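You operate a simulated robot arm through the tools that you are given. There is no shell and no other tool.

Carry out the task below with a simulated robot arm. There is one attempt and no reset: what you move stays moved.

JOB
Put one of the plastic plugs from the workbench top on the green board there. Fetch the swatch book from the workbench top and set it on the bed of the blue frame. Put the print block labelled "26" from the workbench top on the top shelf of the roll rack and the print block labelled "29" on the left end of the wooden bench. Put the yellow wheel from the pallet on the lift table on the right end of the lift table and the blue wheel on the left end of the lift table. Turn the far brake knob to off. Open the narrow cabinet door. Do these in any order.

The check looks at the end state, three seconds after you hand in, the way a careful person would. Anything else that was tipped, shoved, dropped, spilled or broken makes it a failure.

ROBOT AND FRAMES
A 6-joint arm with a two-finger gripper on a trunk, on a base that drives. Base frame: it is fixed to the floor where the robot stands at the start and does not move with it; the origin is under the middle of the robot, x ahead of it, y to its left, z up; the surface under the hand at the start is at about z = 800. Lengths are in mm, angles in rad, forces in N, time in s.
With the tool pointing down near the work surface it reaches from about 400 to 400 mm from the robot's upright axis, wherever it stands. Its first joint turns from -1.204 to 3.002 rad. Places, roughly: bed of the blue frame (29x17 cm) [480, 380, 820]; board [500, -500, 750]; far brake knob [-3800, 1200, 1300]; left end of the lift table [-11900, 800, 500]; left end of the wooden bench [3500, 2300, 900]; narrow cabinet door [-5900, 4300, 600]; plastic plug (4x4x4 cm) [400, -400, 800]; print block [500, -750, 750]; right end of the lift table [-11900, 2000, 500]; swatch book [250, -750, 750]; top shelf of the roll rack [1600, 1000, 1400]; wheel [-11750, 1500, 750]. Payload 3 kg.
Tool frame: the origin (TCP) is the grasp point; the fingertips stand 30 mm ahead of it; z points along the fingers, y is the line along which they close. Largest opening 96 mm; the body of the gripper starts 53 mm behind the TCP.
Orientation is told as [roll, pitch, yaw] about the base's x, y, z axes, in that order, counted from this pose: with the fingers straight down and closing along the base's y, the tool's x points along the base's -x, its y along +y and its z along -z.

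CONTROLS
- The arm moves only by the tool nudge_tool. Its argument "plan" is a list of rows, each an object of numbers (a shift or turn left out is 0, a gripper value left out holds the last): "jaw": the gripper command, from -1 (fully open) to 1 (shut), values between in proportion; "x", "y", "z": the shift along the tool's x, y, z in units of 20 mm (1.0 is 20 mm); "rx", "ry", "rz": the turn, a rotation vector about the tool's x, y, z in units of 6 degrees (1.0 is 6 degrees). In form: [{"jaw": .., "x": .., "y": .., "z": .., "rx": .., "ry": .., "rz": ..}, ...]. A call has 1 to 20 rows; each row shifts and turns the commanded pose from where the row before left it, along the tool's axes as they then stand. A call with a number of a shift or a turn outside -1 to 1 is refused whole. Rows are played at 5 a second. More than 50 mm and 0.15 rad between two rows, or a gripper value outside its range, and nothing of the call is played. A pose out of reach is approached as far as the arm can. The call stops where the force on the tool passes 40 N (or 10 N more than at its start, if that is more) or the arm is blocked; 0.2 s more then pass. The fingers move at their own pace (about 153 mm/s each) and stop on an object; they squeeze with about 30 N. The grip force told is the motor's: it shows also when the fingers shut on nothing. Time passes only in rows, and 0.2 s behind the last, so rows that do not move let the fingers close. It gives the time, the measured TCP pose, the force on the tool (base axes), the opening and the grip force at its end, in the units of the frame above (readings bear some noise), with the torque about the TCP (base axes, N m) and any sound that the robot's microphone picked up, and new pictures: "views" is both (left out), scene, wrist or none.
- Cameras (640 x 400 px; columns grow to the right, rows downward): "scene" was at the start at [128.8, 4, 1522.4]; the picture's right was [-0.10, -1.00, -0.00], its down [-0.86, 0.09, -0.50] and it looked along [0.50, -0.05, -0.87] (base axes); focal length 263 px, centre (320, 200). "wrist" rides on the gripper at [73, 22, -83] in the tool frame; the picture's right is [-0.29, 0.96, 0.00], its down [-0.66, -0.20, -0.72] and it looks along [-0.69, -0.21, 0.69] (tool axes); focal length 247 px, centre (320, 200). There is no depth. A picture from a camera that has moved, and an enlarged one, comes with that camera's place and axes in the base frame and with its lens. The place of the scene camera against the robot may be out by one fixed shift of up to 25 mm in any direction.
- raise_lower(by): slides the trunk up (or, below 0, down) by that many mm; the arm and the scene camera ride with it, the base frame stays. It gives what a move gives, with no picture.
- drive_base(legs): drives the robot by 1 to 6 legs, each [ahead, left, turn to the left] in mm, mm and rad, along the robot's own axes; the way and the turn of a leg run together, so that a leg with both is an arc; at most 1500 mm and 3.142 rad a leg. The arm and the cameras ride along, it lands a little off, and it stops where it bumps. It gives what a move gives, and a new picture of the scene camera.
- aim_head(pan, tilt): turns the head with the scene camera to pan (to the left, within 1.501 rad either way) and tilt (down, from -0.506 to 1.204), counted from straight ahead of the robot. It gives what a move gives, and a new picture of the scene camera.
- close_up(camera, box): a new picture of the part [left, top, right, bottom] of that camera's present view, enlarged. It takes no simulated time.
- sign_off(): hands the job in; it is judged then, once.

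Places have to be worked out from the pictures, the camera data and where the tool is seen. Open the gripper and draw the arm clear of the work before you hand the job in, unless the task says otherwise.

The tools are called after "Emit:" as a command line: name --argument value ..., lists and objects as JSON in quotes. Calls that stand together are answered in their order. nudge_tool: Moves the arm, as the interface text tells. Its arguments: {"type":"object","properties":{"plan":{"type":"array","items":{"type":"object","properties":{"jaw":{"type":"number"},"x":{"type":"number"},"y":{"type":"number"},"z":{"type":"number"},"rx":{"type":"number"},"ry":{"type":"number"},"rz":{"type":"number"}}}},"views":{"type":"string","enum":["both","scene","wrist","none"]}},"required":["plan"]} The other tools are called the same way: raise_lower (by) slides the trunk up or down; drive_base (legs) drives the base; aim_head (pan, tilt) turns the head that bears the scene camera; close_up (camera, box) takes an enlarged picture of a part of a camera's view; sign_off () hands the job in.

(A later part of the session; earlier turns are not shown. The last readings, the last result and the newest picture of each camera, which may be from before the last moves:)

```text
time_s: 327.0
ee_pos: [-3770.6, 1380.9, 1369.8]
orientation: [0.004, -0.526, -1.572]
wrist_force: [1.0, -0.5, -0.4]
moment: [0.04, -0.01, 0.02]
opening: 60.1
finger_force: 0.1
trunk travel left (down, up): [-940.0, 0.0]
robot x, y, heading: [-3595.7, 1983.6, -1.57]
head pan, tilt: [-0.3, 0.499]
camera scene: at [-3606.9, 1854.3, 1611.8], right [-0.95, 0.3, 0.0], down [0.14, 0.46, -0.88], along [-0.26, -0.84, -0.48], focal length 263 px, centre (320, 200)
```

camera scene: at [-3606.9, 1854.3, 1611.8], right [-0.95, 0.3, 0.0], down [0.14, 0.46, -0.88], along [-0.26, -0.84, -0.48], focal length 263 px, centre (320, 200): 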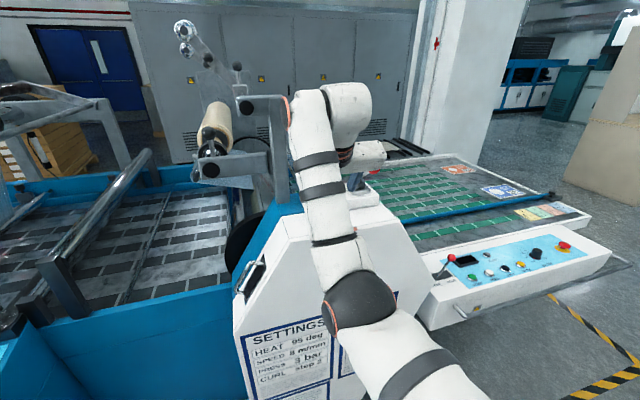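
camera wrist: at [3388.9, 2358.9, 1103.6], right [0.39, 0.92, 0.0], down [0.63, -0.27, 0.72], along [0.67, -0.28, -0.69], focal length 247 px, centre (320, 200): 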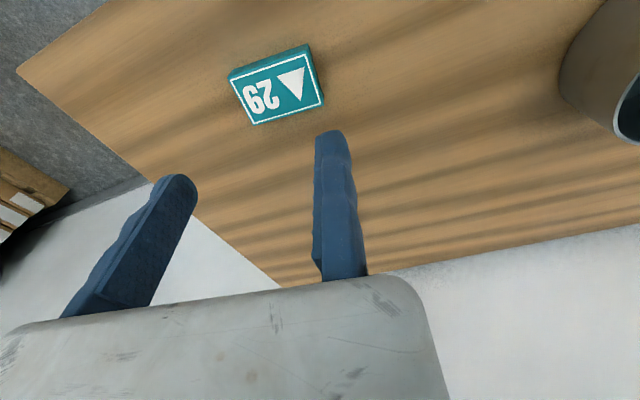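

The arm blocks the head's view, so I'll use the wrist camera.

Emit:
nudge_tool --plan '[{}]' --views "wrist"

Emit:
close_up --camera "wrist" --box '[200, 40, 440, 190]'

```text
time_s: 327.4
ee_pos: [-3769.4, 1380.4, 1371.5]
orientation: [0.003, -0.527, -1.572]
wrist_force: [0.4, 0.9, -0.8]
moment: [0.04, 0.0, 0.0]
opening: 60.1
finger_force: 0.0
trunk travel left (down, up): [-940.0, 0.0]
robot x, y, heading: [-3593.7, 1981.2, -1.569]
head pan, tilt: [-0.3, 0.499]
camera wrist: at [-3747.6, 1485.9, 1406.5], right [0.96, -0.25, 0.15], down [-0.21, -0.21, 0.96], along [-0.21, -0.94, -0.25], focal length 247 px, centre (320, 200)
```

wrist: 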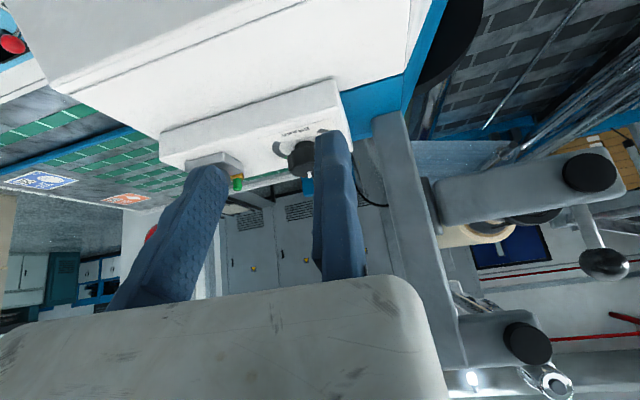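

```text
2.67 times, centred on (320, 115) of wrist
camera zoom: at [-3747.6, 1485.9, 1406.5], right [0.96, -0.25, 0.15], down [-0.21, -0.21, 0.96], along [-0.21, -0.94, -0.25], focal length 659 px, centre (320, 427)
```

zoom: 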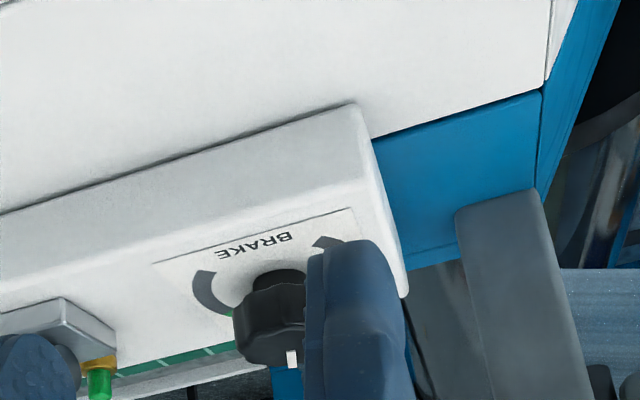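

The knob is about [−3810, 1265, 1303]. I need to read the dial before turning it, so I'll step back and shift right so the arm no longer blocks the head, then look from closer.

Emit:
drive_base --legs '[[-150, 0, 0], [0, -330, 0], [250, 0, 0]]'

Emit:
aim_head --pan 0.2 --tilt 0.6

```text
time_s: 332.0
ee_pos: [-4096.5, 1286.4, 1372.1]
orientation: [0.003, -0.528, -1.57]
wrist_force: [0.3, 0.7, 0.2]
moment: [-0.03, 0.01, 0.02]
opening: 60.0
finger_force: 0.1
trunk travel left (down, up): [-940.0, 0.0]
robot x, y, heading: [-3919.9, 1881.2, -1.571]
head pan, tilt: [-0.3, 0.499]
camera scene: at [-3933.6, 1760.1, 1612.0], right [-0.96, 0.3, 0.0], down [0.14, 0.46, -0.88], along [-0.26, -0.84, -0.48], focal length 263 px, centre (320, 200)
```

scene: 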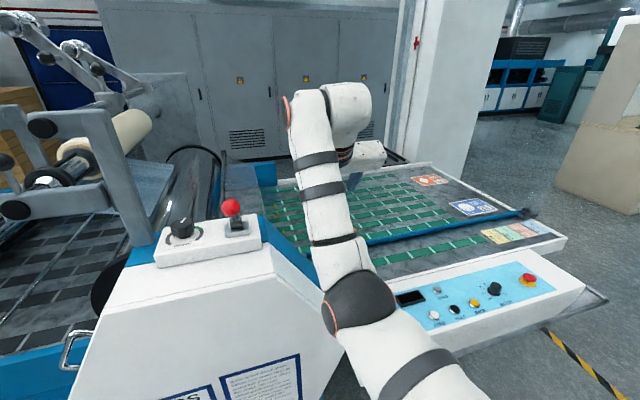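

```text
time_s: 332.9
ee_pos: [-4095.7, 1282.8, 1371.1]
orientation: [0.004, -0.525, -1.571]
wrist_force: [-0.2, 0.6, -0.5]
moment: [0.02, -0.01, -0.01]
opening: 59.9
finger_force: 0.1
trunk travel left (down, up): [-940.0, 0.0]
robot x, y, heading: [-3916.9, 1884.7, -1.57]
head pan, tilt: [0.201, 0.6]
camera scene: at [-3889.1, 1758.0, 1602.7], right [-0.98, -0.2, 0.0], down [-0.11, 0.55, -0.83], along [0.16, -0.81, -0.56], focal length 263 px, centre (320, 200)
```

scene: 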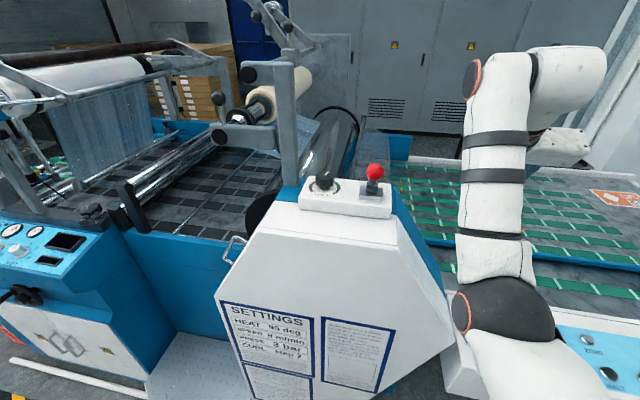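

Emit:
close_up --camera "scene" --box '[290, 150, 400, 220]'

Emit:
close_up --camera "scene" --box '[298, 166, 354, 201]'

```text
5.71 times, centred on (345, 185) of scene
camera zoom: at [-3889.1, 1758.0, 1602.7], right [-0.98, -0.2, 0.0], down [-0.11, 0.55, -0.83], along [0.16, -0.81, -0.56], focal length 1505 px, centre (177, 286)
```

zoom: 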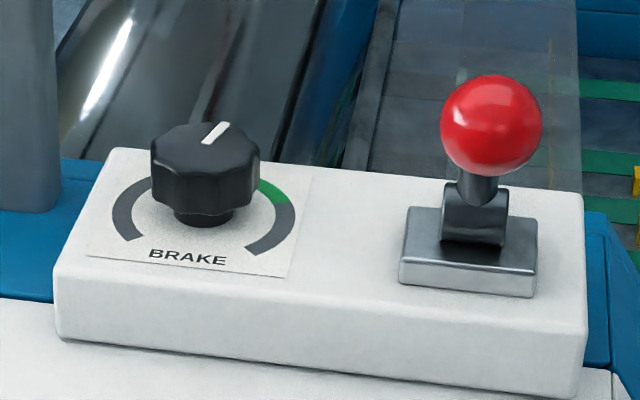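

```text
11.43 times, centred on (326, 184) of scene
camera zoom: at [-3889.1, 1758.0, 1602.7], right [-0.98, -0.2, 0.0], down [-0.11, 0.55, -0.83], along [0.16, -0.81, -0.56], focal length 3010 px, centre (251, 389)
```

zoom: 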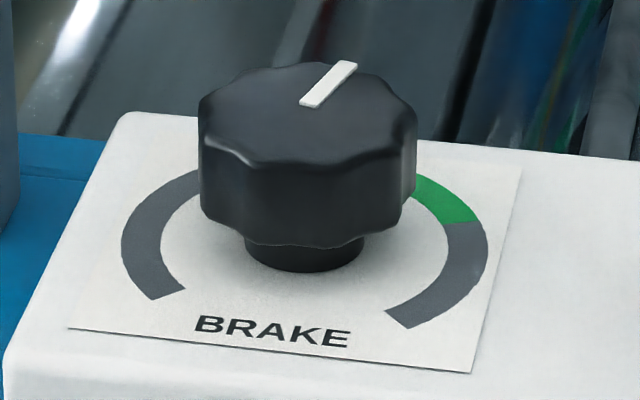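

The dial is a 270° arc labelled BRAKE with a green zone around the back and dark ends. The pointer is just right of 12 o'clock and no OFF text is visible yet, so I'll compare with the near brake knob on the other unit.

Emit:
aim_head --pan 0.95 --tilt 0.45

```text
time_s: 334.0
ee_pos: [-4095.6, 1283.7, 1369.7]
orientation: [0.003, -0.526, -1.57]
wrist_force: [-0.4, -0.3, -0.3]
moment: [0.0, 0.0, 0.01]
opening: 60.0
finger_force: 0.0
trunk travel left (down, up): [-940.0, 0.0]
robot x, y, heading: [-3922.6, 1882.5, -1.568]
head pan, tilt: [0.949, 0.45]
camera scene: at [-3831.9, 1791.1, 1616.3], right [-0.58, -0.81, 0.0], down [-0.35, 0.25, -0.9], along [0.73, -0.52, -0.44], focal length 263 px, centre (320, 200)
```

scene: 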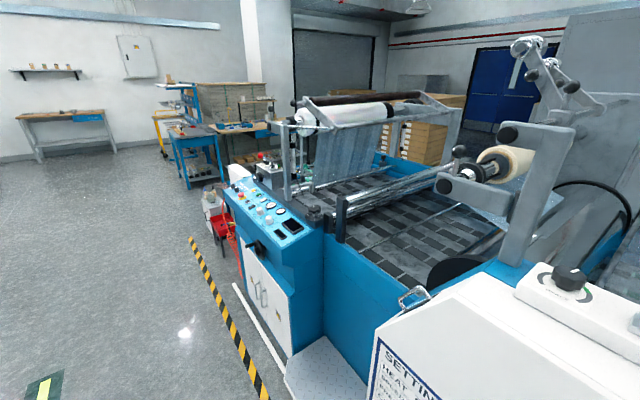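

Emit:
close_up --camera "scene" --box '[230, 140, 330, 200]'

Emit:
close_up --camera "scene" --box '[520, 250, 620, 315]'

```text
6.40 times, centred on (280, 170) of scene
camera zoom: at [-3831.9, 1791.1, 1616.3], right [-0.58, -0.81, 0.0], down [-0.35, 0.25, -0.9], along [0.73, -0.52, -0.44], focal length 1685 px, centre (576, 392)
```

zoom: 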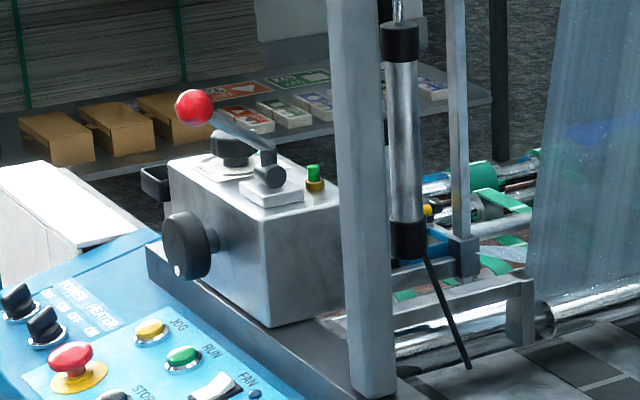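

```text
6.15 times, centred on (570, 282) of scene
camera zoom: at [-3831.9, 1791.1, 1616.3], right [-0.58, -0.81, 0.0], down [-0.35, 0.25, -0.9], along [0.73, -0.52, -0.44], focal length 1620 px, centre (-1218, -308)
```

zoom: 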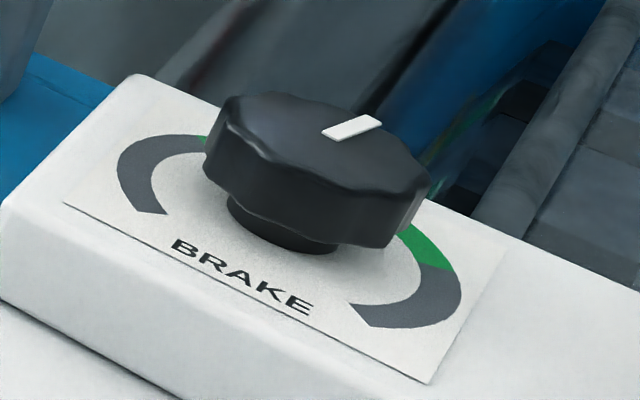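

Emit:
close_up --camera "scene" --box '[255, 152, 285, 172]'

Emit:
close_up --camera "scene" --box '[220, 160, 340, 250]'

```text
16.00 times, centred on (270, 162) of scene
camera zoom: at [-3831.9, 1791.1, 1616.3], right [-0.58, -0.81, 0.0], down [-0.35, 0.25, -0.9], along [0.73, -0.52, -0.44], focal length 4213 px, centre (1120, 808)
```

zoom: 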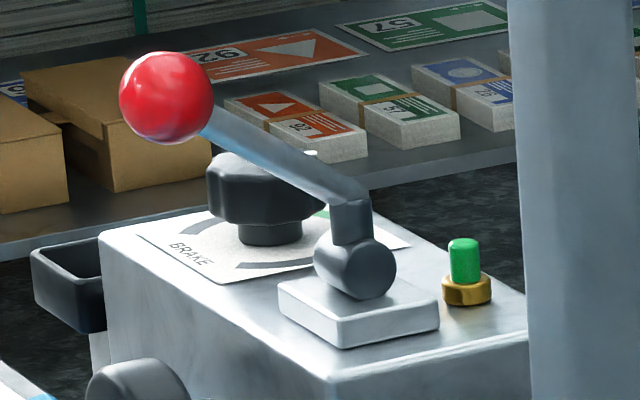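

```text
4.44 times, centred on (280, 205) of scene
camera zoom: at [-3831.9, 1791.1, 1616.3], right [-0.58, -0.81, 0.0], down [-0.35, 0.25, -0.9], along [0.73, -0.52, -0.44], focal length 1170 px, centre (498, 178)
```

zoom: 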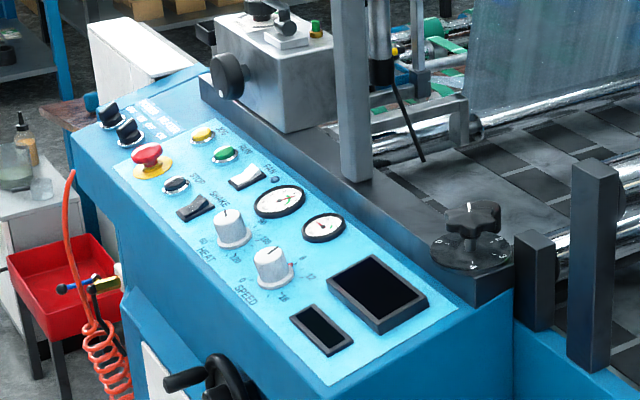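

There's no OFF text, so off must be the fully counter-clockwise end of the arc (7 o'clock, about −137°). The pointer is now at about +16°. Combining the views, the knob centre is about [−3807, 1266] with its cap at z 1294–1312 and a 43 mm diameter. I'll return in front of it.

Emit:
drive_base --legs '[[-150, 0, 0], [0, 315, 0], [100, 0, 0]]'

Emit:
nudge_tool --plan '[{}]' --views "wrist"

Emit:
close_up --camera "wrist" --box '[220, 90, 380, 190]'

```text
time_s: 337.9
ee_pos: [-3789.4, 1331.5, 1372.2]
orientation: [0.004, -0.526, -1.58]
wrist_force: [-0.1, 0.3, 0.5]
moment: [-0.01, 0.01, -0.01]
opening: 60.0
finger_force: 0.1
trunk travel left (down, up): [-940.0, 0.0]
robot x, y, heading: [-3607.3, 1926.1, -1.574]
head pan, tilt: [0.949, 0.45]
camera scene: at [-3520.8, 1836.1, 1616.5], right [-0.59, -0.81, 0.0], down [-0.35, 0.25, -0.9], along [0.73, -0.53, -0.43], focal length 263 px, centre (320, 200)
```

scene: 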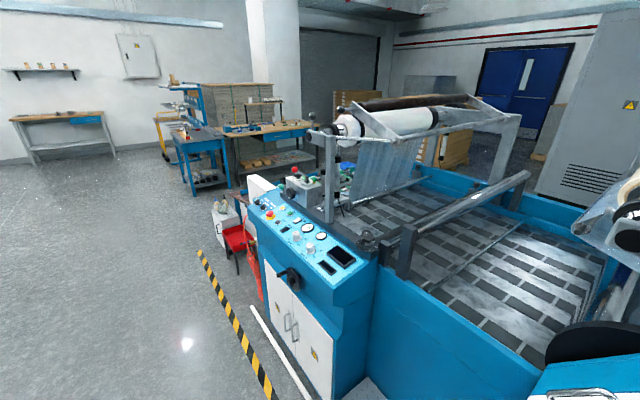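

```text
time_s: 338.3
ee_pos: [-3789.8, 1330.5, 1371.0]
orientation: [0.003, -0.526, -1.579]
wrist_force: [-0.7, 0.8, 1.0]
moment: [-0.03, -0.03, 0.01]
opening: 59.8
finger_force: 0.1
trunk travel left (down, up): [-940.0, 0.0]
robot x, y, heading: [-3606.7, 1925.5, -1.576]
head pan, tilt: [0.949, 0.45]
camera wrist: at [-3767.1, 1433.6, 1407.1], right [0.95, -0.26, 0.15], down [-0.21, -0.21, 0.96], along [-0.22, -0.94, -0.25], focal length 247 px, centre (320, 200)
```

wrist: 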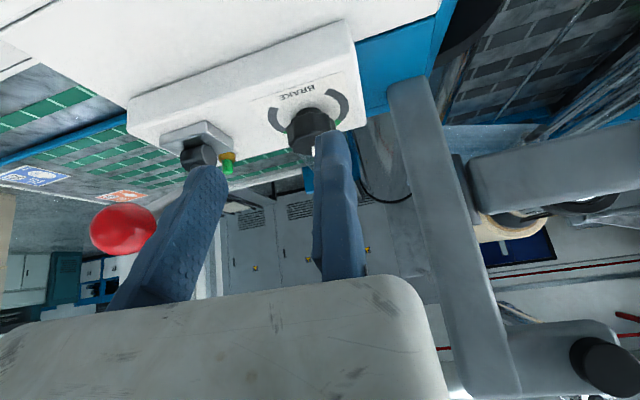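

```text
4.00 times, centred on (300, 140) of wrist
camera zoom: at [-3767.1, 1433.6, 1407.1], right [0.95, -0.26, 0.15], down [-0.21, -0.21, 0.96], along [-0.22, -0.94, -0.25], focal length 988 px, centre (400, 440)
```

zoom: 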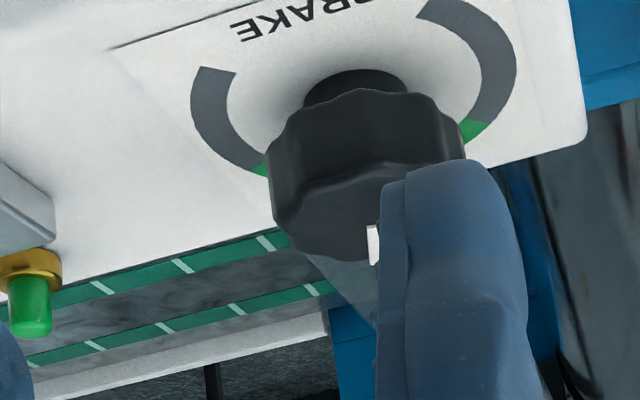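

The knob cap appears centred near [−3807, 1258, 1303]. I'll advance along the tool direction partway, with the fixed finger kept to its +x side.

Emit:
nudge_tool --plan '[{"y": 0.57}, {"x": -0.4, "z": 0.4}, {"x": -0.4, "z": 0.6}, {"x": -0.3, "z": 0.7}, {}]' --views "wrist"

Emit:
close_up --camera "wrist" --box '[220, 80, 380, 180]'

```text
time_s: 339.5
ee_pos: [-3779.3, 1288.6, 1353.5]
orientation: [0.003, -0.523, -1.58]
wrist_force: [0.9, -0.5, 0.0]
moment: [-0.03, 0.0, 0.01]
opening: 59.9
finger_force: 0.0
trunk travel left (down, up): [-940.0, 0.0]
robot x, y, heading: [-3608.7, 1926.4, -1.582]
head pan, tilt: [0.949, 0.45]
camera wrist: at [-3756.4, 1394.7, 1389.4], right [0.95, -0.26, 0.15], down [-0.21, -0.21, 0.96], along [-0.22, -0.94, -0.25], focal length 247 px, centre (320, 200)
```

wrist: 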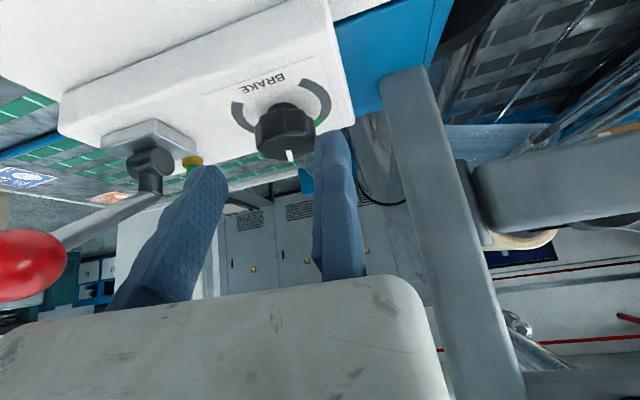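

```text
4.00 times, centred on (300, 130) of wrist
camera zoom: at [-3756.4, 1394.7, 1389.4], right [0.95, -0.26, 0.15], down [-0.21, -0.21, 0.96], along [-0.22, -0.94, -0.25], focal length 988 px, centre (400, 480)
```

zoom: 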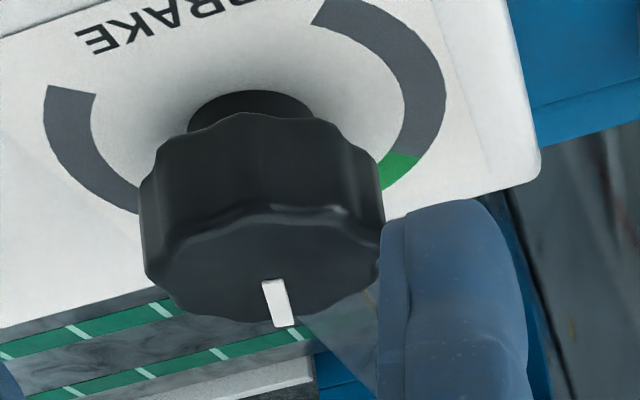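

Width parallax gives a knob diameter of 38 mm with its centre near [−3803, 1266, 1306]. The grey post is close on the +x side, so I'll turn only from square toward counter-clockwise and ratchet. First I'll descend around the knob.

Emit:
nudge_tool --plan '[{"x": 0.1, "z": 0.6}, {"x": 0.1, "z": 0.6}, {"x": 0.03, "z": 0.3}, {}]' --views "wrist"

Emit:
close_up --camera "wrist" --box '[180, 60, 400, 200]'

```text
time_s: 340.5
ee_pos: [-3778.9, 1279.7, 1323.3]
orientation: [0.003, -0.524, -1.58]
wrist_force: [-0.1, -0.7, -0.3]
moment: [-0.02, 0.01, -0.02]
opening: 60.1
finger_force: 0.0
trunk travel left (down, up): [-940.0, 0.0]
robot x, y, heading: [-3606.6, 1927.1, -1.577]
head pan, tilt: [0.949, 0.45]
camera wrist: at [-3755.3, 1383.6, 1359.6], right [0.95, -0.26, 0.15], down [-0.21, -0.21, 0.96], along [-0.22, -0.94, -0.25], focal length 247 px, centre (320, 200)
```

wrist: 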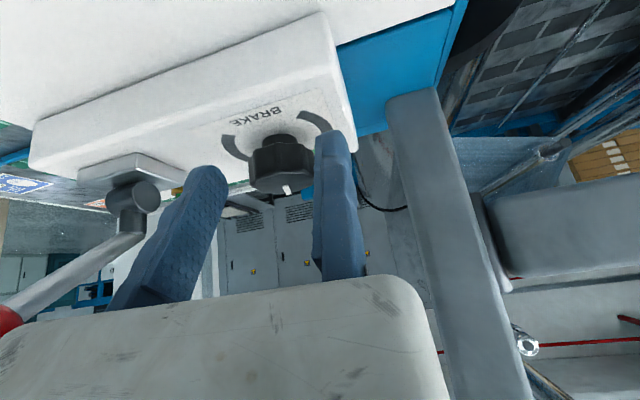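

```text
2.86 times, centred on (290, 130) of wrist
camera zoom: at [-3755.3, 1383.6, 1359.6], right [0.95, -0.26, 0.15], down [-0.21, -0.21, 0.96], along [-0.22, -0.94, -0.25], focal length 706 px, centre (406, 400)
```

zoom: 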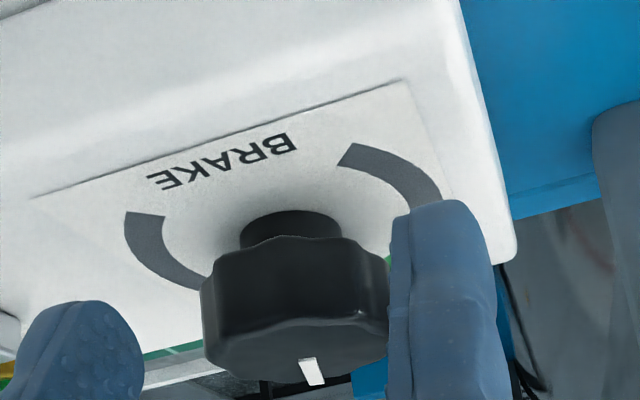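

The fingers straddle the cap. I'll close on it.

Emit:
nudge_tool --plan '[{"jaw": 1}, {}, {}, {}]' --views "wrist"

```text
time_s: 341.5
ee_pos: [-3780.1, 1281.7, 1325.3]
orientation: [0.007, -0.526, -1.581]
wrist_force: [-0.6, 0.4, -0.3]
moment: [0.01, 0.01, -0.06]
opening: 0.3
finger_force: 30.0
trunk travel left (down, up): [-940.0, 0.0]
robot x, y, heading: [-3612.0, 1925.7, -1.581]
head pan, tilt: [0.949, 0.45]
camera wrist: at [-3756.5, 1385.3, 1360.4], right [0.95, -0.26, 0.15], down [-0.21, -0.21, 0.96], along [-0.22, -0.94, -0.25], focal length 247 px, centre (320, 200)
```

wrist: 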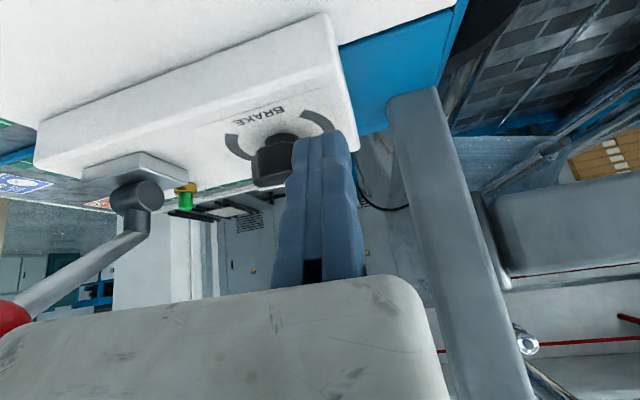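

The fingers shut on nothing, so the knob is further in. Re-solving the wrist rays puts its centre at about [−3812, 1236, 1290] with a 45 mm diameter. I'll open, pre-rotate 12° counter-clockwise for post clearance, and move in further.

Emit:
nudge_tool --plan '[{"jaw": -0.35}, {}, {"rx": -0.5, "rz": -0.866}, {"rx": -0.5, "rz": -0.866}, {"y": -0.69}, {"x": -0.4, "z": 0.5}, {}]' --views "wrist"

Emit:
close_up --camera "wrist" --box '[180, 60, 400, 200]'

```text
time_s: 343.1
ee_pos: [-3789.9, 1268.1, 1320.2]
orientation: [0.001, -0.528, -1.371]
wrist_force: [-0.5, 1.0, 0.1]
moment: [0.0, -0.02, -0.01]
opening: 64.8
finger_force: 0.0
trunk travel left (down, up): [-940.0, 0.0]
robot x, y, heading: [-3610.0, 1926.5, -1.581]
head pan, tilt: [0.949, 0.45]
camera wrist: at [-3788.2, 1374.3, 1356.6], right [0.99, -0.06, 0.15], down [-0.16, -0.24, 0.96], along [-0.02, -0.97, -0.25], focal length 247 px, centre (320, 200)
```

wrist: 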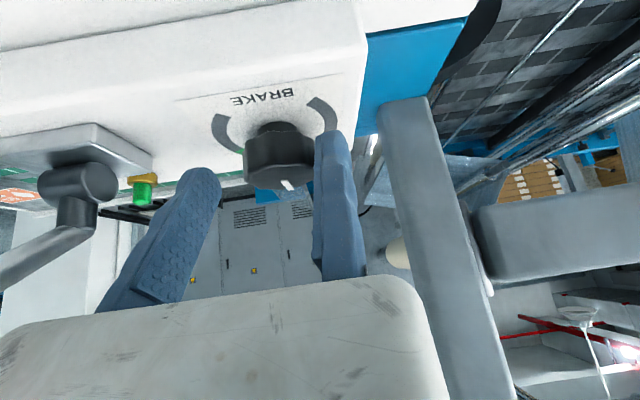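

```text
2.86 times, centred on (290, 130) of wrist
camera zoom: at [-3788.2, 1374.3, 1356.6], right [0.99, -0.06, 0.15], down [-0.16, -0.24, 0.96], along [-0.02, -0.97, -0.25], focal length 706 px, centre (406, 400)
```

zoom: 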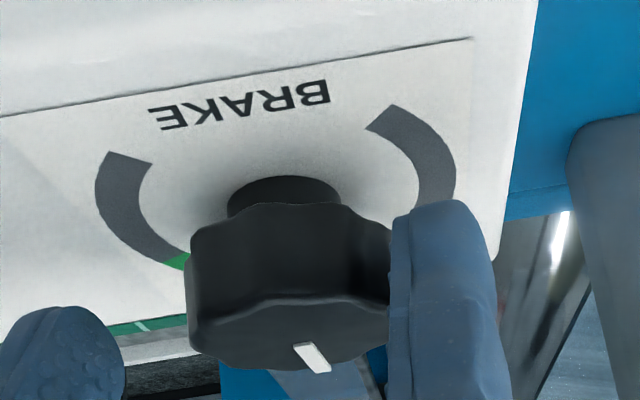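

Emit:
nudge_tool --plan '[{"x": -0.2, "z": 0.45}, {"x": -0.22, "z": 0.43}, {}]' --views "wrist"

Emit:
nudge_tool --plan '[{"jaw": 1}, {}, {}, {}]' --views "wrist"

```text
time_s: 343.9
ee_pos: [-3787.3, 1251.0, 1309.9]
orientation: [0.004, -0.525, -1.37]
wrist_force: [0.5, -0.2, -0.3]
moment: [0.01, 0.0, 0.02]
opening: 64.8
finger_force: 0.1
trunk travel left (down, up): [-940.0, 0.0]
robot x, y, heading: [-3608.1, 1923.7, -1.576]
head pan, tilt: [0.949, 0.45]
camera wrist: at [-3786.4, 1357.2, 1344.4], right [0.99, -0.06, 0.15], down [-0.16, -0.24, 0.96], along [-0.02, -0.97, -0.25], focal length 247 px, centre (320, 200)
```

wrist: 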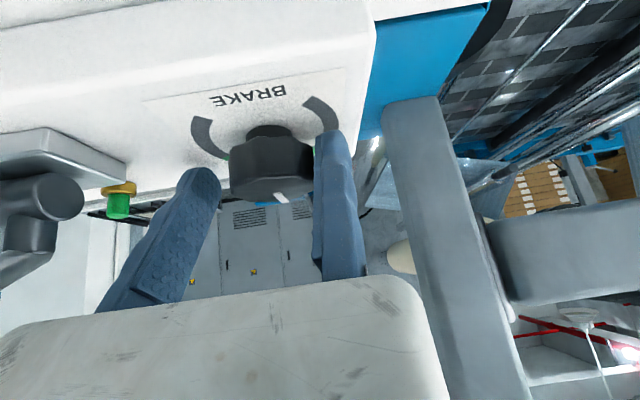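

```text
time_s: 344.9
ee_pos: [-3791.6, 1249.9, 1309.1]
orientation: [0.002, -0.529, -1.372]
wrist_force: [-6.8, -0.9, 3.1]
moment: [0.6, 1.01, -0.02]
opening: 42.0
finger_force: 44.6
trunk travel left (down, up): [-940.0, 0.0]
robot x, y, heading: [-3605.5, 1924.0, -1.58]
head pan, tilt: [0.949, 0.45]
camera wrist: at [-3788.8, 1357.1, 1344.4], right [0.99, -0.06, 0.15], down [-0.16, -0.24, 0.96], along [-0.02, -0.97, -0.25], focal length 247 px, centre (320, 200)
```

wrist: 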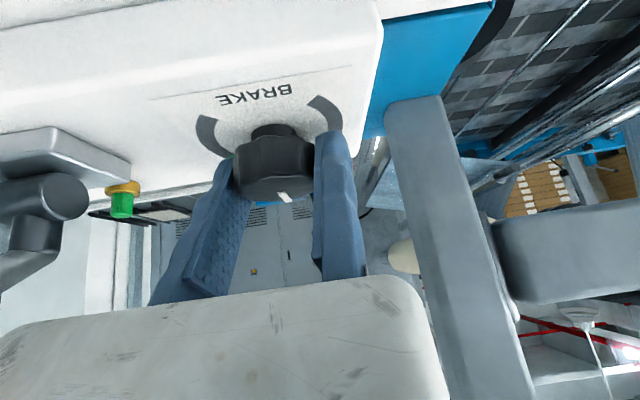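

Gripped at 42 mm. I'll relieve the side load slightly and turn 30° counter-clockwise about the knob axis, watching torque.

Emit:
nudge_tool --plan '[{"y": -0.18}, {"x": 0.092, "y": -0.063, "z": -0.053, "rx": -0.5, "rz": -0.866}, {"x": 0.092, "y": -0.063, "z": -0.053, "rx": -0.5, "rz": -0.866}, {"x": 0.092, "y": -0.063, "z": -0.053, "rx": -0.5, "rz": -0.866}, {"x": 0.092, "y": -0.063, "z": -0.053, "rx": -0.5, "rz": -0.866}, {"x": 0.092, "y": -0.063, "z": -0.053, "rx": -0.5, "rz": -0.866}, {}]' --views "wrist"

```text
time_s: 346.3
ee_pos: [-3798.8, 1262.6, 1306.4]
orientation: [-0.005, -0.538, -0.853]
wrist_force: [-0.5, -13.9, 1.5]
moment: [0.52, -0.48, 0.11]
opening: 41.1
finger_force: 45.3
out of reach, approached as far as the arm can: row 4, 5, 6
trunk travel left (down, up): [-940.0, 0.0]
robot x, y, heading: [-3608.0, 1925.7, -1.573]
head pan, tilt: [0.949, 0.45]
stopped in row 7: the force on the tool passed its limit at 45 N (the readings are from after the stop); the commanded pose is now the measured one
camera wrist: at [-3851.5, 1355.7, 1340.7], right [0.89, 0.44, 0.15], down [-0.02, -0.28, 0.96], along [0.46, -0.85, -0.24], focal length 247 px, centre (320, 200)
```

wrist: 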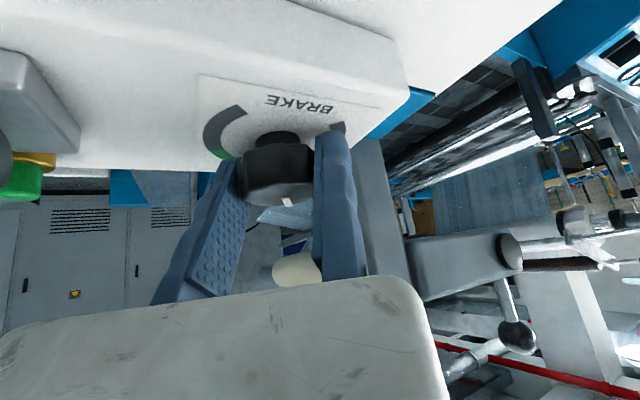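

The knob turned about 30° with the gripper, but the arm was near its outer reach. I'll release, back out, square up again and bring the base about 80 mm closer.

Emit:
nudge_tool --plan '[{"jaw": -0.35}, {}, {"y": 0.15}, {"z": -1}, {"z": -1}, {"z": -1, "x": 0.2}, {"z": -1, "x": 0.3}, {"rx": 0.5, "rz": 0.866}, {"rx": 0.5, "rz": 0.866}, {"rx": 0.5, "rz": 0.866}, {"rx": 0.5, "rz": 0.866}, {"rx": 0.5, "rz": 0.866}, {}]' --views "wrist"

```text
time_s: 349.1
ee_pos: [-3831.0, 1307.2, 1373.7]
orientation: [0.001, -0.54, -1.38]
wrist_force: [1.1, -2.4, 2.1]
moment: [0.03, 0.12, 0.18]
opening: 64.6
finger_force: 0.0
trunk travel left (down, up): [-940.0, 0.0]
robot x, y, heading: [-3608.2, 1926.1, -1.58]
head pan, tilt: [0.949, 0.45]
camera wrist: at [-3828.1, 1415.4, 1407.2], right [0.99, -0.06, 0.15], down [-0.16, -0.23, 0.96], along [-0.03, -0.97, -0.24], focal length 247 px, centre (320, 200)
```

wrist: 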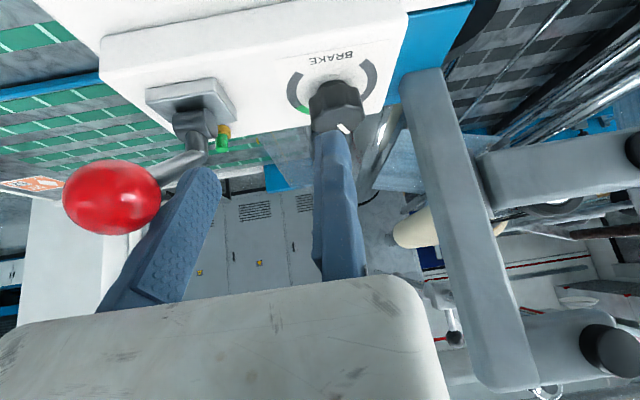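

The hand drifted toward the red lever ball, so I'll move it back toward +x right away.

Emit:
nudge_tool --plan '[{"y": 0.7}, {"y": 0.7}, {"y": 0.7}, {}]' --views "wrist"

Emit:
close_up --camera "wrist" --box '[200, 40, 400, 170]'

```text
time_s: 350.1
ee_pos: [-3789.5, 1317.2, 1371.3]
orientation: [0.002, -0.542, -1.378]
wrist_force: [-0.2, 0.5, 0.1]
moment: [-0.01, 0.0, -0.01]
opening: 64.5
finger_force: 0.0
trunk travel left (down, up): [-940.0, 0.0]
robot x, y, heading: [-3612.1, 1924.8, -1.581]
head pan, tilt: [0.949, 0.45]
camera wrist: at [-3786.9, 1424.2, 1405.3], right [0.99, -0.06, 0.15], down [-0.16, -0.23, 0.96], along [-0.03, -0.97, -0.24], focal length 247 px, centre (320, 200)
```

wrist: 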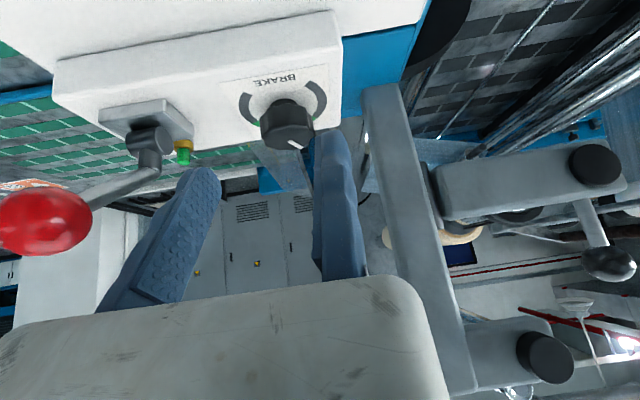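

```text
3.08 times, centred on (300, 105) of wrist
camera zoom: at [-3786.9, 1424.2, 1405.3], right [0.99, -0.06, 0.15], down [-0.16, -0.23, 0.96], along [-0.03, -0.97, -0.24], focal length 760 px, centre (382, 492)
```

zoom: 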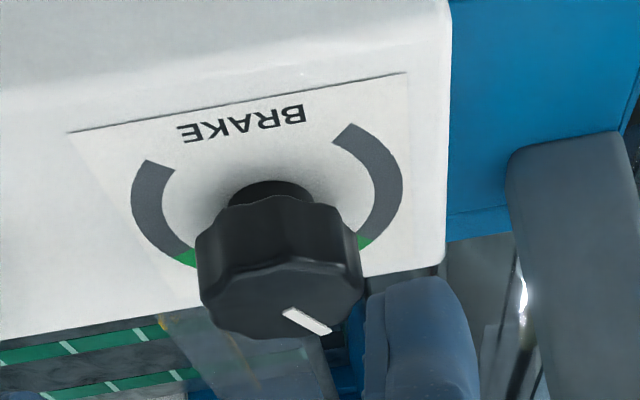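

The knob pointer has moved to about −20°. I'll pull the hand back 40 mm, bring the base 85 mm closer, and approach again.

Emit:
nudge_tool --plan '[{"x": 0.87, "z": -0.5}, {"x": 0.87, "z": -0.5}, {}]' --views "none"

Emit:
drive_base --legs '[[85, 0, 0]]'

Emit:
nudge_tool --plan '[{}]' --views "wrist"

```text
time_s: 350.9
ee_pos: [-3791.0, 1323.9, 1371.2]
orientation: [0.002, -0.542, -1.378]
wrist_force: [-0.5, -1.4, 0.4]
moment: [0.0, 0.0, 0.03]
opening: 64.7
finger_force: 0.0
out of reach, approached as far as the arm can: row 1, 2
trunk travel left (down, up): [-940.0, 0.0]
robot x, y, heading: [-3606.9, 1925.9, -1.58]
head pan, tilt: [0.949, 0.45]
```

```text
time_s: 352.0
ee_pos: [-3792.4, 1242.6, 1373.0]
orientation: [0.001, -0.545, -1.379]
wrist_force: [-0.3, 0.7, -0.1]
moment: [-0.04, -0.02, 0.0]
opening: 64.5
finger_force: 0.0
trunk travel left (down, up): [-940.0, 0.0]
robot x, y, heading: [-3606.5, 1842.1, -1.577]
head pan, tilt: [0.949, 0.45]
camera scene: at [-3521.9, 1752.2, 1616.7], right [-0.59, -0.81, 0.0], down [-0.35, 0.25, -0.9], along [0.73, -0.53, -0.43], focal length 263 px, centre (320, 200)
```

scene: 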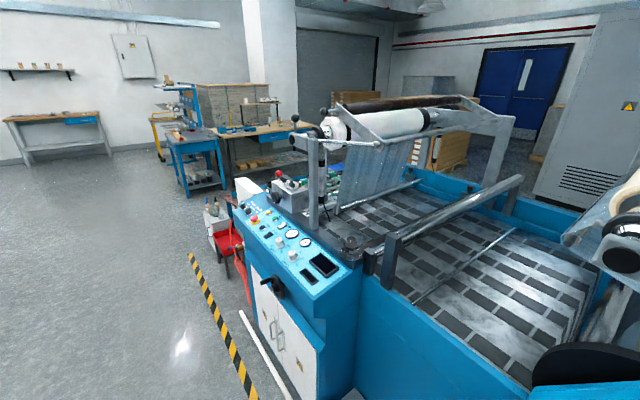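

```text
time_s: 352.4
ee_pos: [-3791.8, 1240.0, 1372.1]
orientation: [0.002, -0.543, -1.379]
wrist_force: [-0.3, 0.2, 0.4]
moment: [-0.02, 0.02, 0.03]
opening: 64.9
finger_force: 0.0
trunk travel left (down, up): [-940.0, 0.0]
robot x, y, heading: [-3607.5, 1842.2, -1.578]
head pan, tilt: [0.949, 0.45]
camera wrist: at [-3789.9, 1346.9, 1405.3], right [0.99, -0.06, 0.15], down [-0.16, -0.23, 0.96], along [-0.03, -0.97, -0.23], focal length 247 px, centre (320, 200)
```

wrist: 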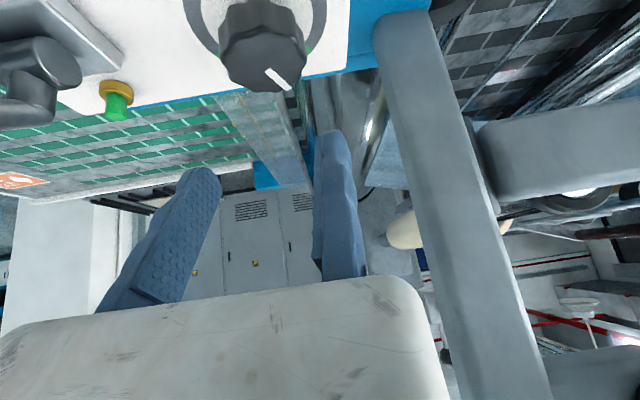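

This is now the arm's inner limit, so I'll back the base 35 mm to get mid-range, then come down around the knob again.

Emit:
drive_base --legs '[[-36, 0, 0]]'

Emit:
nudge_tool --plan '[{"x": 0.15, "z": 0.8}, {"x": 0.15, "z": 0.8}, {"x": 0.15, "z": 0.7}, {}]' --views "wrist"

Emit:
close_up --camera "wrist" --box '[180, 60, 400, 200]'

```text
time_s: 353.3
ee_pos: [-3791.9, 1266.9, 1366.9]
orientation: [0.003, -0.536, -1.378]
wrist_force: [-0.3, 0.0, -0.1]
moment: [0.05, -0.01, 0.06]
opening: 64.8
finger_force: 0.0
trunk travel left (down, up): [-940.0, 0.0]
robot x, y, heading: [-3608.7, 1874.2, -1.582]
head pan, tilt: [0.949, 0.45]
camera scene: at [-3522.1, 1774.5, 1615.6], right [-0.59, -0.81, -0.01], down [-0.35, 0.26, -0.9], along [0.73, -0.53, -0.44], focal length 263 px, centre (320, 200)
```

scene: 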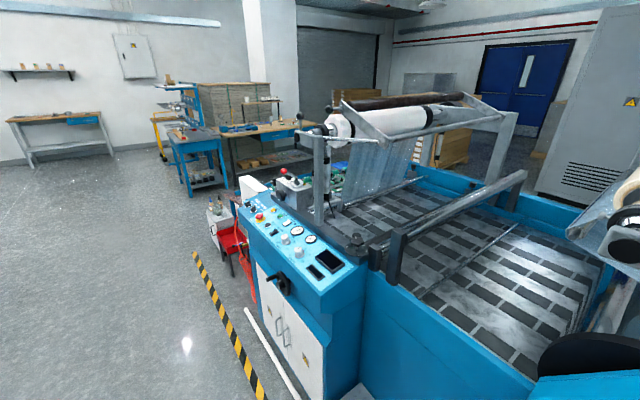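

```text
time_s: 354.3
ee_pos: [-3787.3, 1260.1, 1326.9]
orientation: [0.002, -0.544, -1.377]
wrist_force: [-0.2, 0.3, -0.5]
moment: [0.02, 0.0, -0.02]
opening: 64.9
finger_force: 0.1
trunk travel left (down, up): [-940.0, 0.0]
robot x, y, heading: [-3605.8, 1879.2, -1.579]
head pan, tilt: [0.949, 0.45]
camera wrist: at [-3785.8, 1367.1, 1361.1], right [0.99, -0.06, 0.15], down [-0.16, -0.23, 0.96], along [-0.02, -0.97, -0.24], focal length 247 px, centre (320, 200)
```

wrist: 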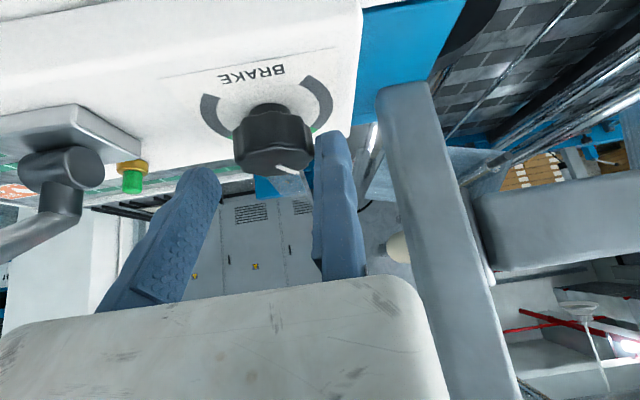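

```text
2.86 times, centred on (290, 130) of wrist
camera zoom: at [-3785.8, 1367.1, 1361.1], right [0.99, -0.06, 0.15], down [-0.16, -0.23, 0.96], along [-0.02, -0.97, -0.24], focal length 706 px, centre (406, 400)
```

zoom: 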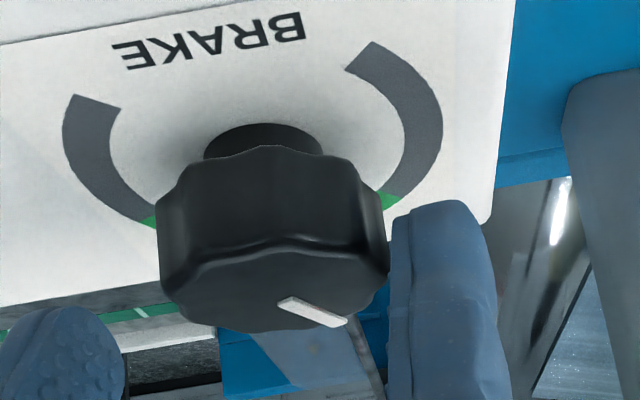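

Emit:
nudge_tool --plan '[{"x": 0.07, "z": 0.5}, {"x": 0.07, "z": 0.47, "y": -0.05}, {}, {"jaw": 1}, {}, {}, {}]' --views "wrist"

```text
time_s: 355.9
ee_pos: [-3790.9, 1250.9, 1308.7]
orientation: [0.003, -0.543, -1.379]
wrist_force: [-6.2, -4.8, 4.7]
moment: [0.05, 0.86, 0.05]
opening: 41.6
finger_force: 45.1
trunk travel left (down, up): [-940.0, 0.0]
robot x, y, heading: [-3606.1, 1877.2, -1.576]
head pan, tilt: [0.949, 0.45]
camera wrist: at [-3788.2, 1356.8, 1341.8], right [0.99, -0.06, 0.15], down [-0.16, -0.23, 0.96], along [-0.03, -0.97, -0.24], focal length 247 px, centre (320, 200)
```

wrist: 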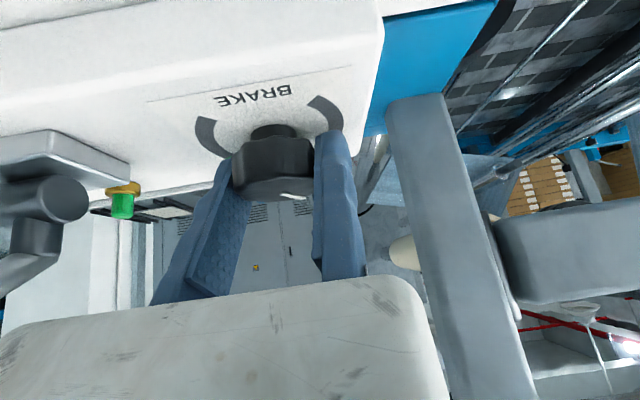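

Emit:
nudge_tool --plan '[{"y": -0.12}, {"x": 0.091, "y": -0.065, "z": -0.055, "rx": -0.517, "rz": -0.856}, {"x": 0.091, "y": -0.065, "z": -0.055, "rx": -0.517, "rz": -0.856}, {"x": 0.091, "y": -0.065, "z": -0.055, "rx": -0.517, "rz": -0.856}, {"x": 0.091, "y": -0.065, "z": -0.055, "rx": -0.517, "rz": -0.856}, {}]' --views "wrist"

```text
time_s: 357.3
ee_pos: [-3795.5, 1258.7, 1308.6]
orientation: [0.002, -0.539, -0.957]
wrist_force: [6.6, 2.3, -7.8]
moment: [-1.16, -0.86, 0.03]
opening: 41.2
finger_force: 44.9
trunk travel left (down, up): [-940.0, 0.0]
robot x, y, heading: [-3607.3, 1877.1, -1.579]
head pan, tilt: [0.949, 0.45]
camera wrist: at [-3837.5, 1355.3, 1342.1], right [0.93, 0.35, 0.15], down [-0.06, -0.28, 0.96], along [0.38, -0.9, -0.24], focal length 247 px, centre (320, 200)
```

wrist: 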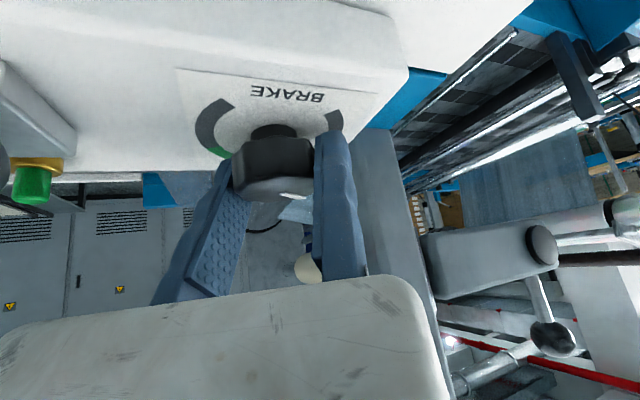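

No reach warnings this time. I'll continue 18° more.

Emit:
nudge_tool --plan '[{"x": 0.091, "y": -0.065, "z": -0.055, "rx": -0.517, "rz": -0.856}, {"x": 0.091, "y": -0.065, "z": -0.055, "rx": -0.517, "rz": -0.856}, {"x": 0.091, "y": -0.065, "z": -0.055, "rx": -0.517, "rz": -0.856}, {}]' --views "both"

```text
time_s: 358.3
ee_pos: [-3800.3, 1261.0, 1308.3]
orientation: [0.008, -0.538, -0.642]
wrist_force: [15.6, 18.4, -28.3]
moment: [-0.27, -0.68, 0.1]
opening: 41.5
finger_force: 44.7
trunk travel left (down, up): [-940.0, 0.0]
robot x, y, heading: [-3608.2, 1874.5, -1.579]
head pan, tilt: [0.949, 0.45]
camera scene: at [-3516.2, 1785.3, 1615.9], right [-0.59, -0.81, 0.0], down [-0.36, 0.25, -0.9], along [0.73, -0.53, -0.44], focal length 263 px, centre (320, 200)
camera wrist: at [-3871.4, 1340.9, 1342.7], right [0.77, 0.62, 0.16], down [0.03, -0.28, 0.96], along [0.63, -0.73, -0.24], focal length 247 px, centre (320, 200)
```

scene: 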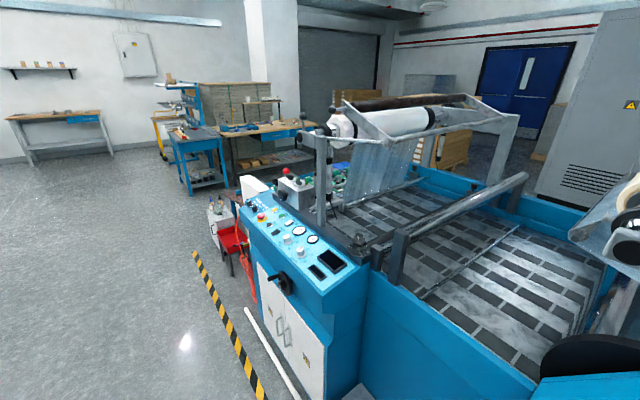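
wrist: 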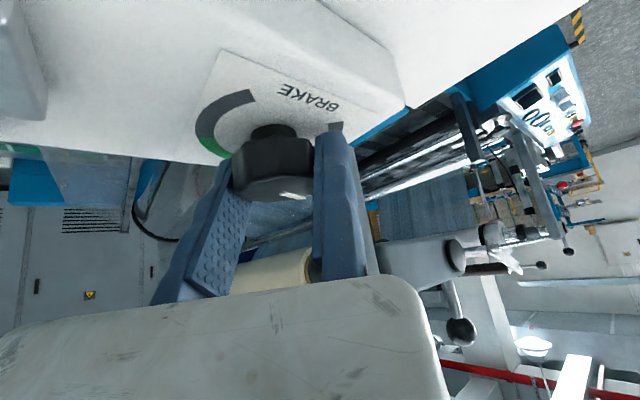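

About 72° turned in total. I'll release, rise straight up and orbit back clockwise for another grip.

Emit:
nudge_tool --plan '[{"jaw": -0.35}, {}, {"y": 0.2}, {"x": -0.5, "z": -0.85}, {"x": -0.5, "z": -0.85}, {"x": -0.5, "z": -0.85}, {"x": -0.097, "y": 0.055, "z": 0.058, "rx": 0.517, "rz": 0.856}, {"x": -0.097, "y": 0.055, "z": 0.058, "rx": 0.517, "rz": 0.856}, {"x": -0.097, "y": 0.055, "z": 0.058, "rx": 0.517, "rz": 0.856}, {"x": -0.097, "y": 0.055, "z": 0.058, "rx": 0.517, "rz": 0.856}, {"x": -0.097, "y": 0.055, "z": 0.058, "rx": 0.517, "rz": 0.856}, {"x": -0.097, "y": 0.055, "z": 0.058, "rx": 0.517, "rz": 0.856}, {"x": -0.097, "y": 0.055, "z": 0.058, "rx": 0.517, "rz": 0.856}, {}]' --views "wrist"

Emit:
close_up --camera "wrist" --box '[180, 40, 400, 180]'

```text
time_s: 361.3
ee_pos: [-3787.1, 1253.3, 1367.3]
orientation: [0.002, -0.54, -1.379]
wrist_force: [-0.7, 0.1, -0.2]
moment: [-0.01, -0.01, -0.01]
opening: 64.8
finger_force: 0.1
trunk travel left (down, up): [-940.0, 0.0]
robot x, y, heading: [-3609.8, 1876.6, -1.579]
head pan, tilt: [0.949, 0.45]
camera wrist: at [-3785.4, 1359.8, 1401.5], right [0.99, -0.06, 0.15], down [-0.16, -0.23, 0.96], along [-0.03, -0.97, -0.24], focal length 247 px, centre (320, 200)
```

wrist: 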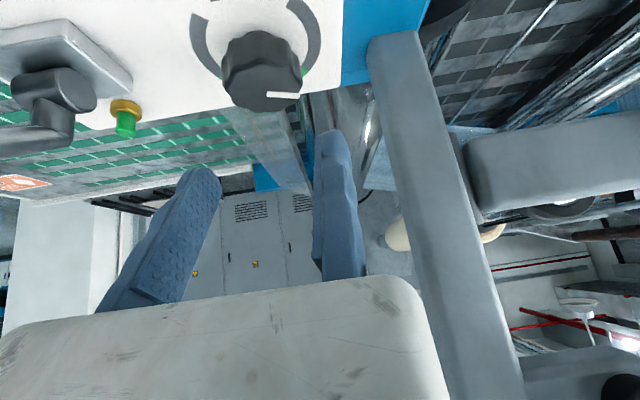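

```text
2.86 times, centred on (290, 110) of wrist
camera zoom: at [-3785.4, 1359.8, 1401.5], right [0.99, -0.06, 0.15], down [-0.16, -0.23, 0.96], along [-0.03, -0.97, -0.24], focal length 706 px, centre (406, 457)
```

zoom: 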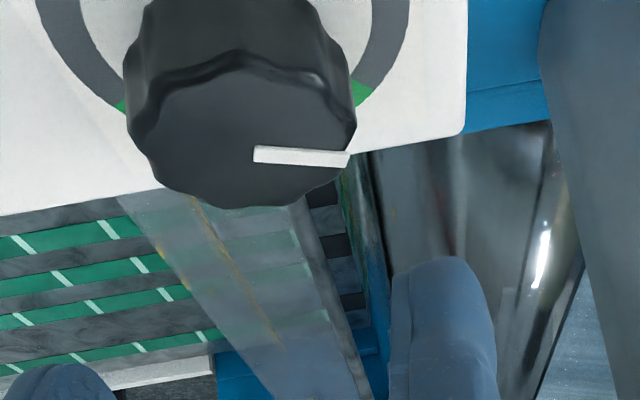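

The pointer is now at about −84° (9 o'clock). One more stroke of about 55° should reach the end stop, so I'll descend and grip again.

Emit:
nudge_tool --plan '[{"x": 0.5, "z": 0.85}, {"x": 0.5, "z": 0.85}, {"x": 0.45, "z": 0.77}, {}, {"jaw": 1}, {}, {}, {}]' --views "wrist"

```text
time_s: 363.1
ee_pos: [-3789.9, 1252.7, 1307.9]
orientation: [0.004, -0.542, -1.378]
wrist_force: [-4.5, -1.5, 0.9]
moment: [-0.02, 0.69, -0.02]
opening: 42.3
finger_force: 45.0
trunk travel left (down, up): [-940.0, 0.0]
robot x, y, heading: [-3608.2, 1875.5, -1.584]
head pan, tilt: [0.949, 0.45]
camera wrist: at [-3788.2, 1360.0, 1342.5], right [0.99, -0.06, 0.15], down [-0.16, -0.23, 0.96], along [-0.03, -0.97, -0.24], focal length 247 px, centre (320, 200)
```

wrist: 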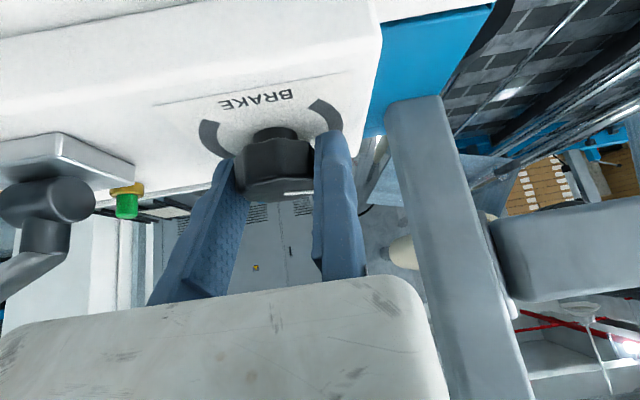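

Emit:
nudge_tool --plan '[{"y": -0.1}, {"x": 0.091, "y": -0.065, "z": -0.055, "rx": -0.517, "rz": -0.856}, {"x": 0.091, "y": -0.065, "z": -0.055, "rx": -0.517, "rz": -0.856}, {"x": 0.091, "y": -0.065, "z": -0.055, "rx": -0.517, "rz": -0.856}, {"x": 0.091, "y": -0.065, "z": -0.055, "rx": -0.517, "rz": -0.856}, {"x": 0.091, "y": -0.065, "z": -0.055, "rx": -0.517, "rz": -0.856}, {"x": 0.091, "y": -0.065, "z": -0.055, "rx": -0.517, "rz": -0.856}, {}]' --views "wrist"

```text
time_s: 364.9
ee_pos: [-3799.7, 1262.3, 1308.5]
orientation: [0.005, -0.536, -0.75]
wrist_force: [7.2, 18.7, -30.7]
moment: [-0.05, -0.31, -0.02]
opening: 42.4
finger_force: 45.7
trunk travel left (down, up): [-940.0, 0.0]
robot x, y, heading: [-3609.7, 1878.9, -1.574]
head pan, tilt: [0.949, 0.45]
camera wrist: at [-3862.5, 1349.4, 1343.2], right [0.83, 0.53, 0.16], down [0.0, -0.29, 0.96], along [0.55, -0.8, -0.24], focal length 247 px, centre (320, 200)
```

wrist: 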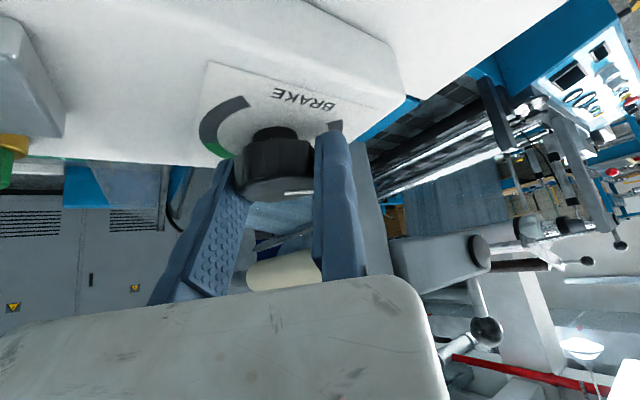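

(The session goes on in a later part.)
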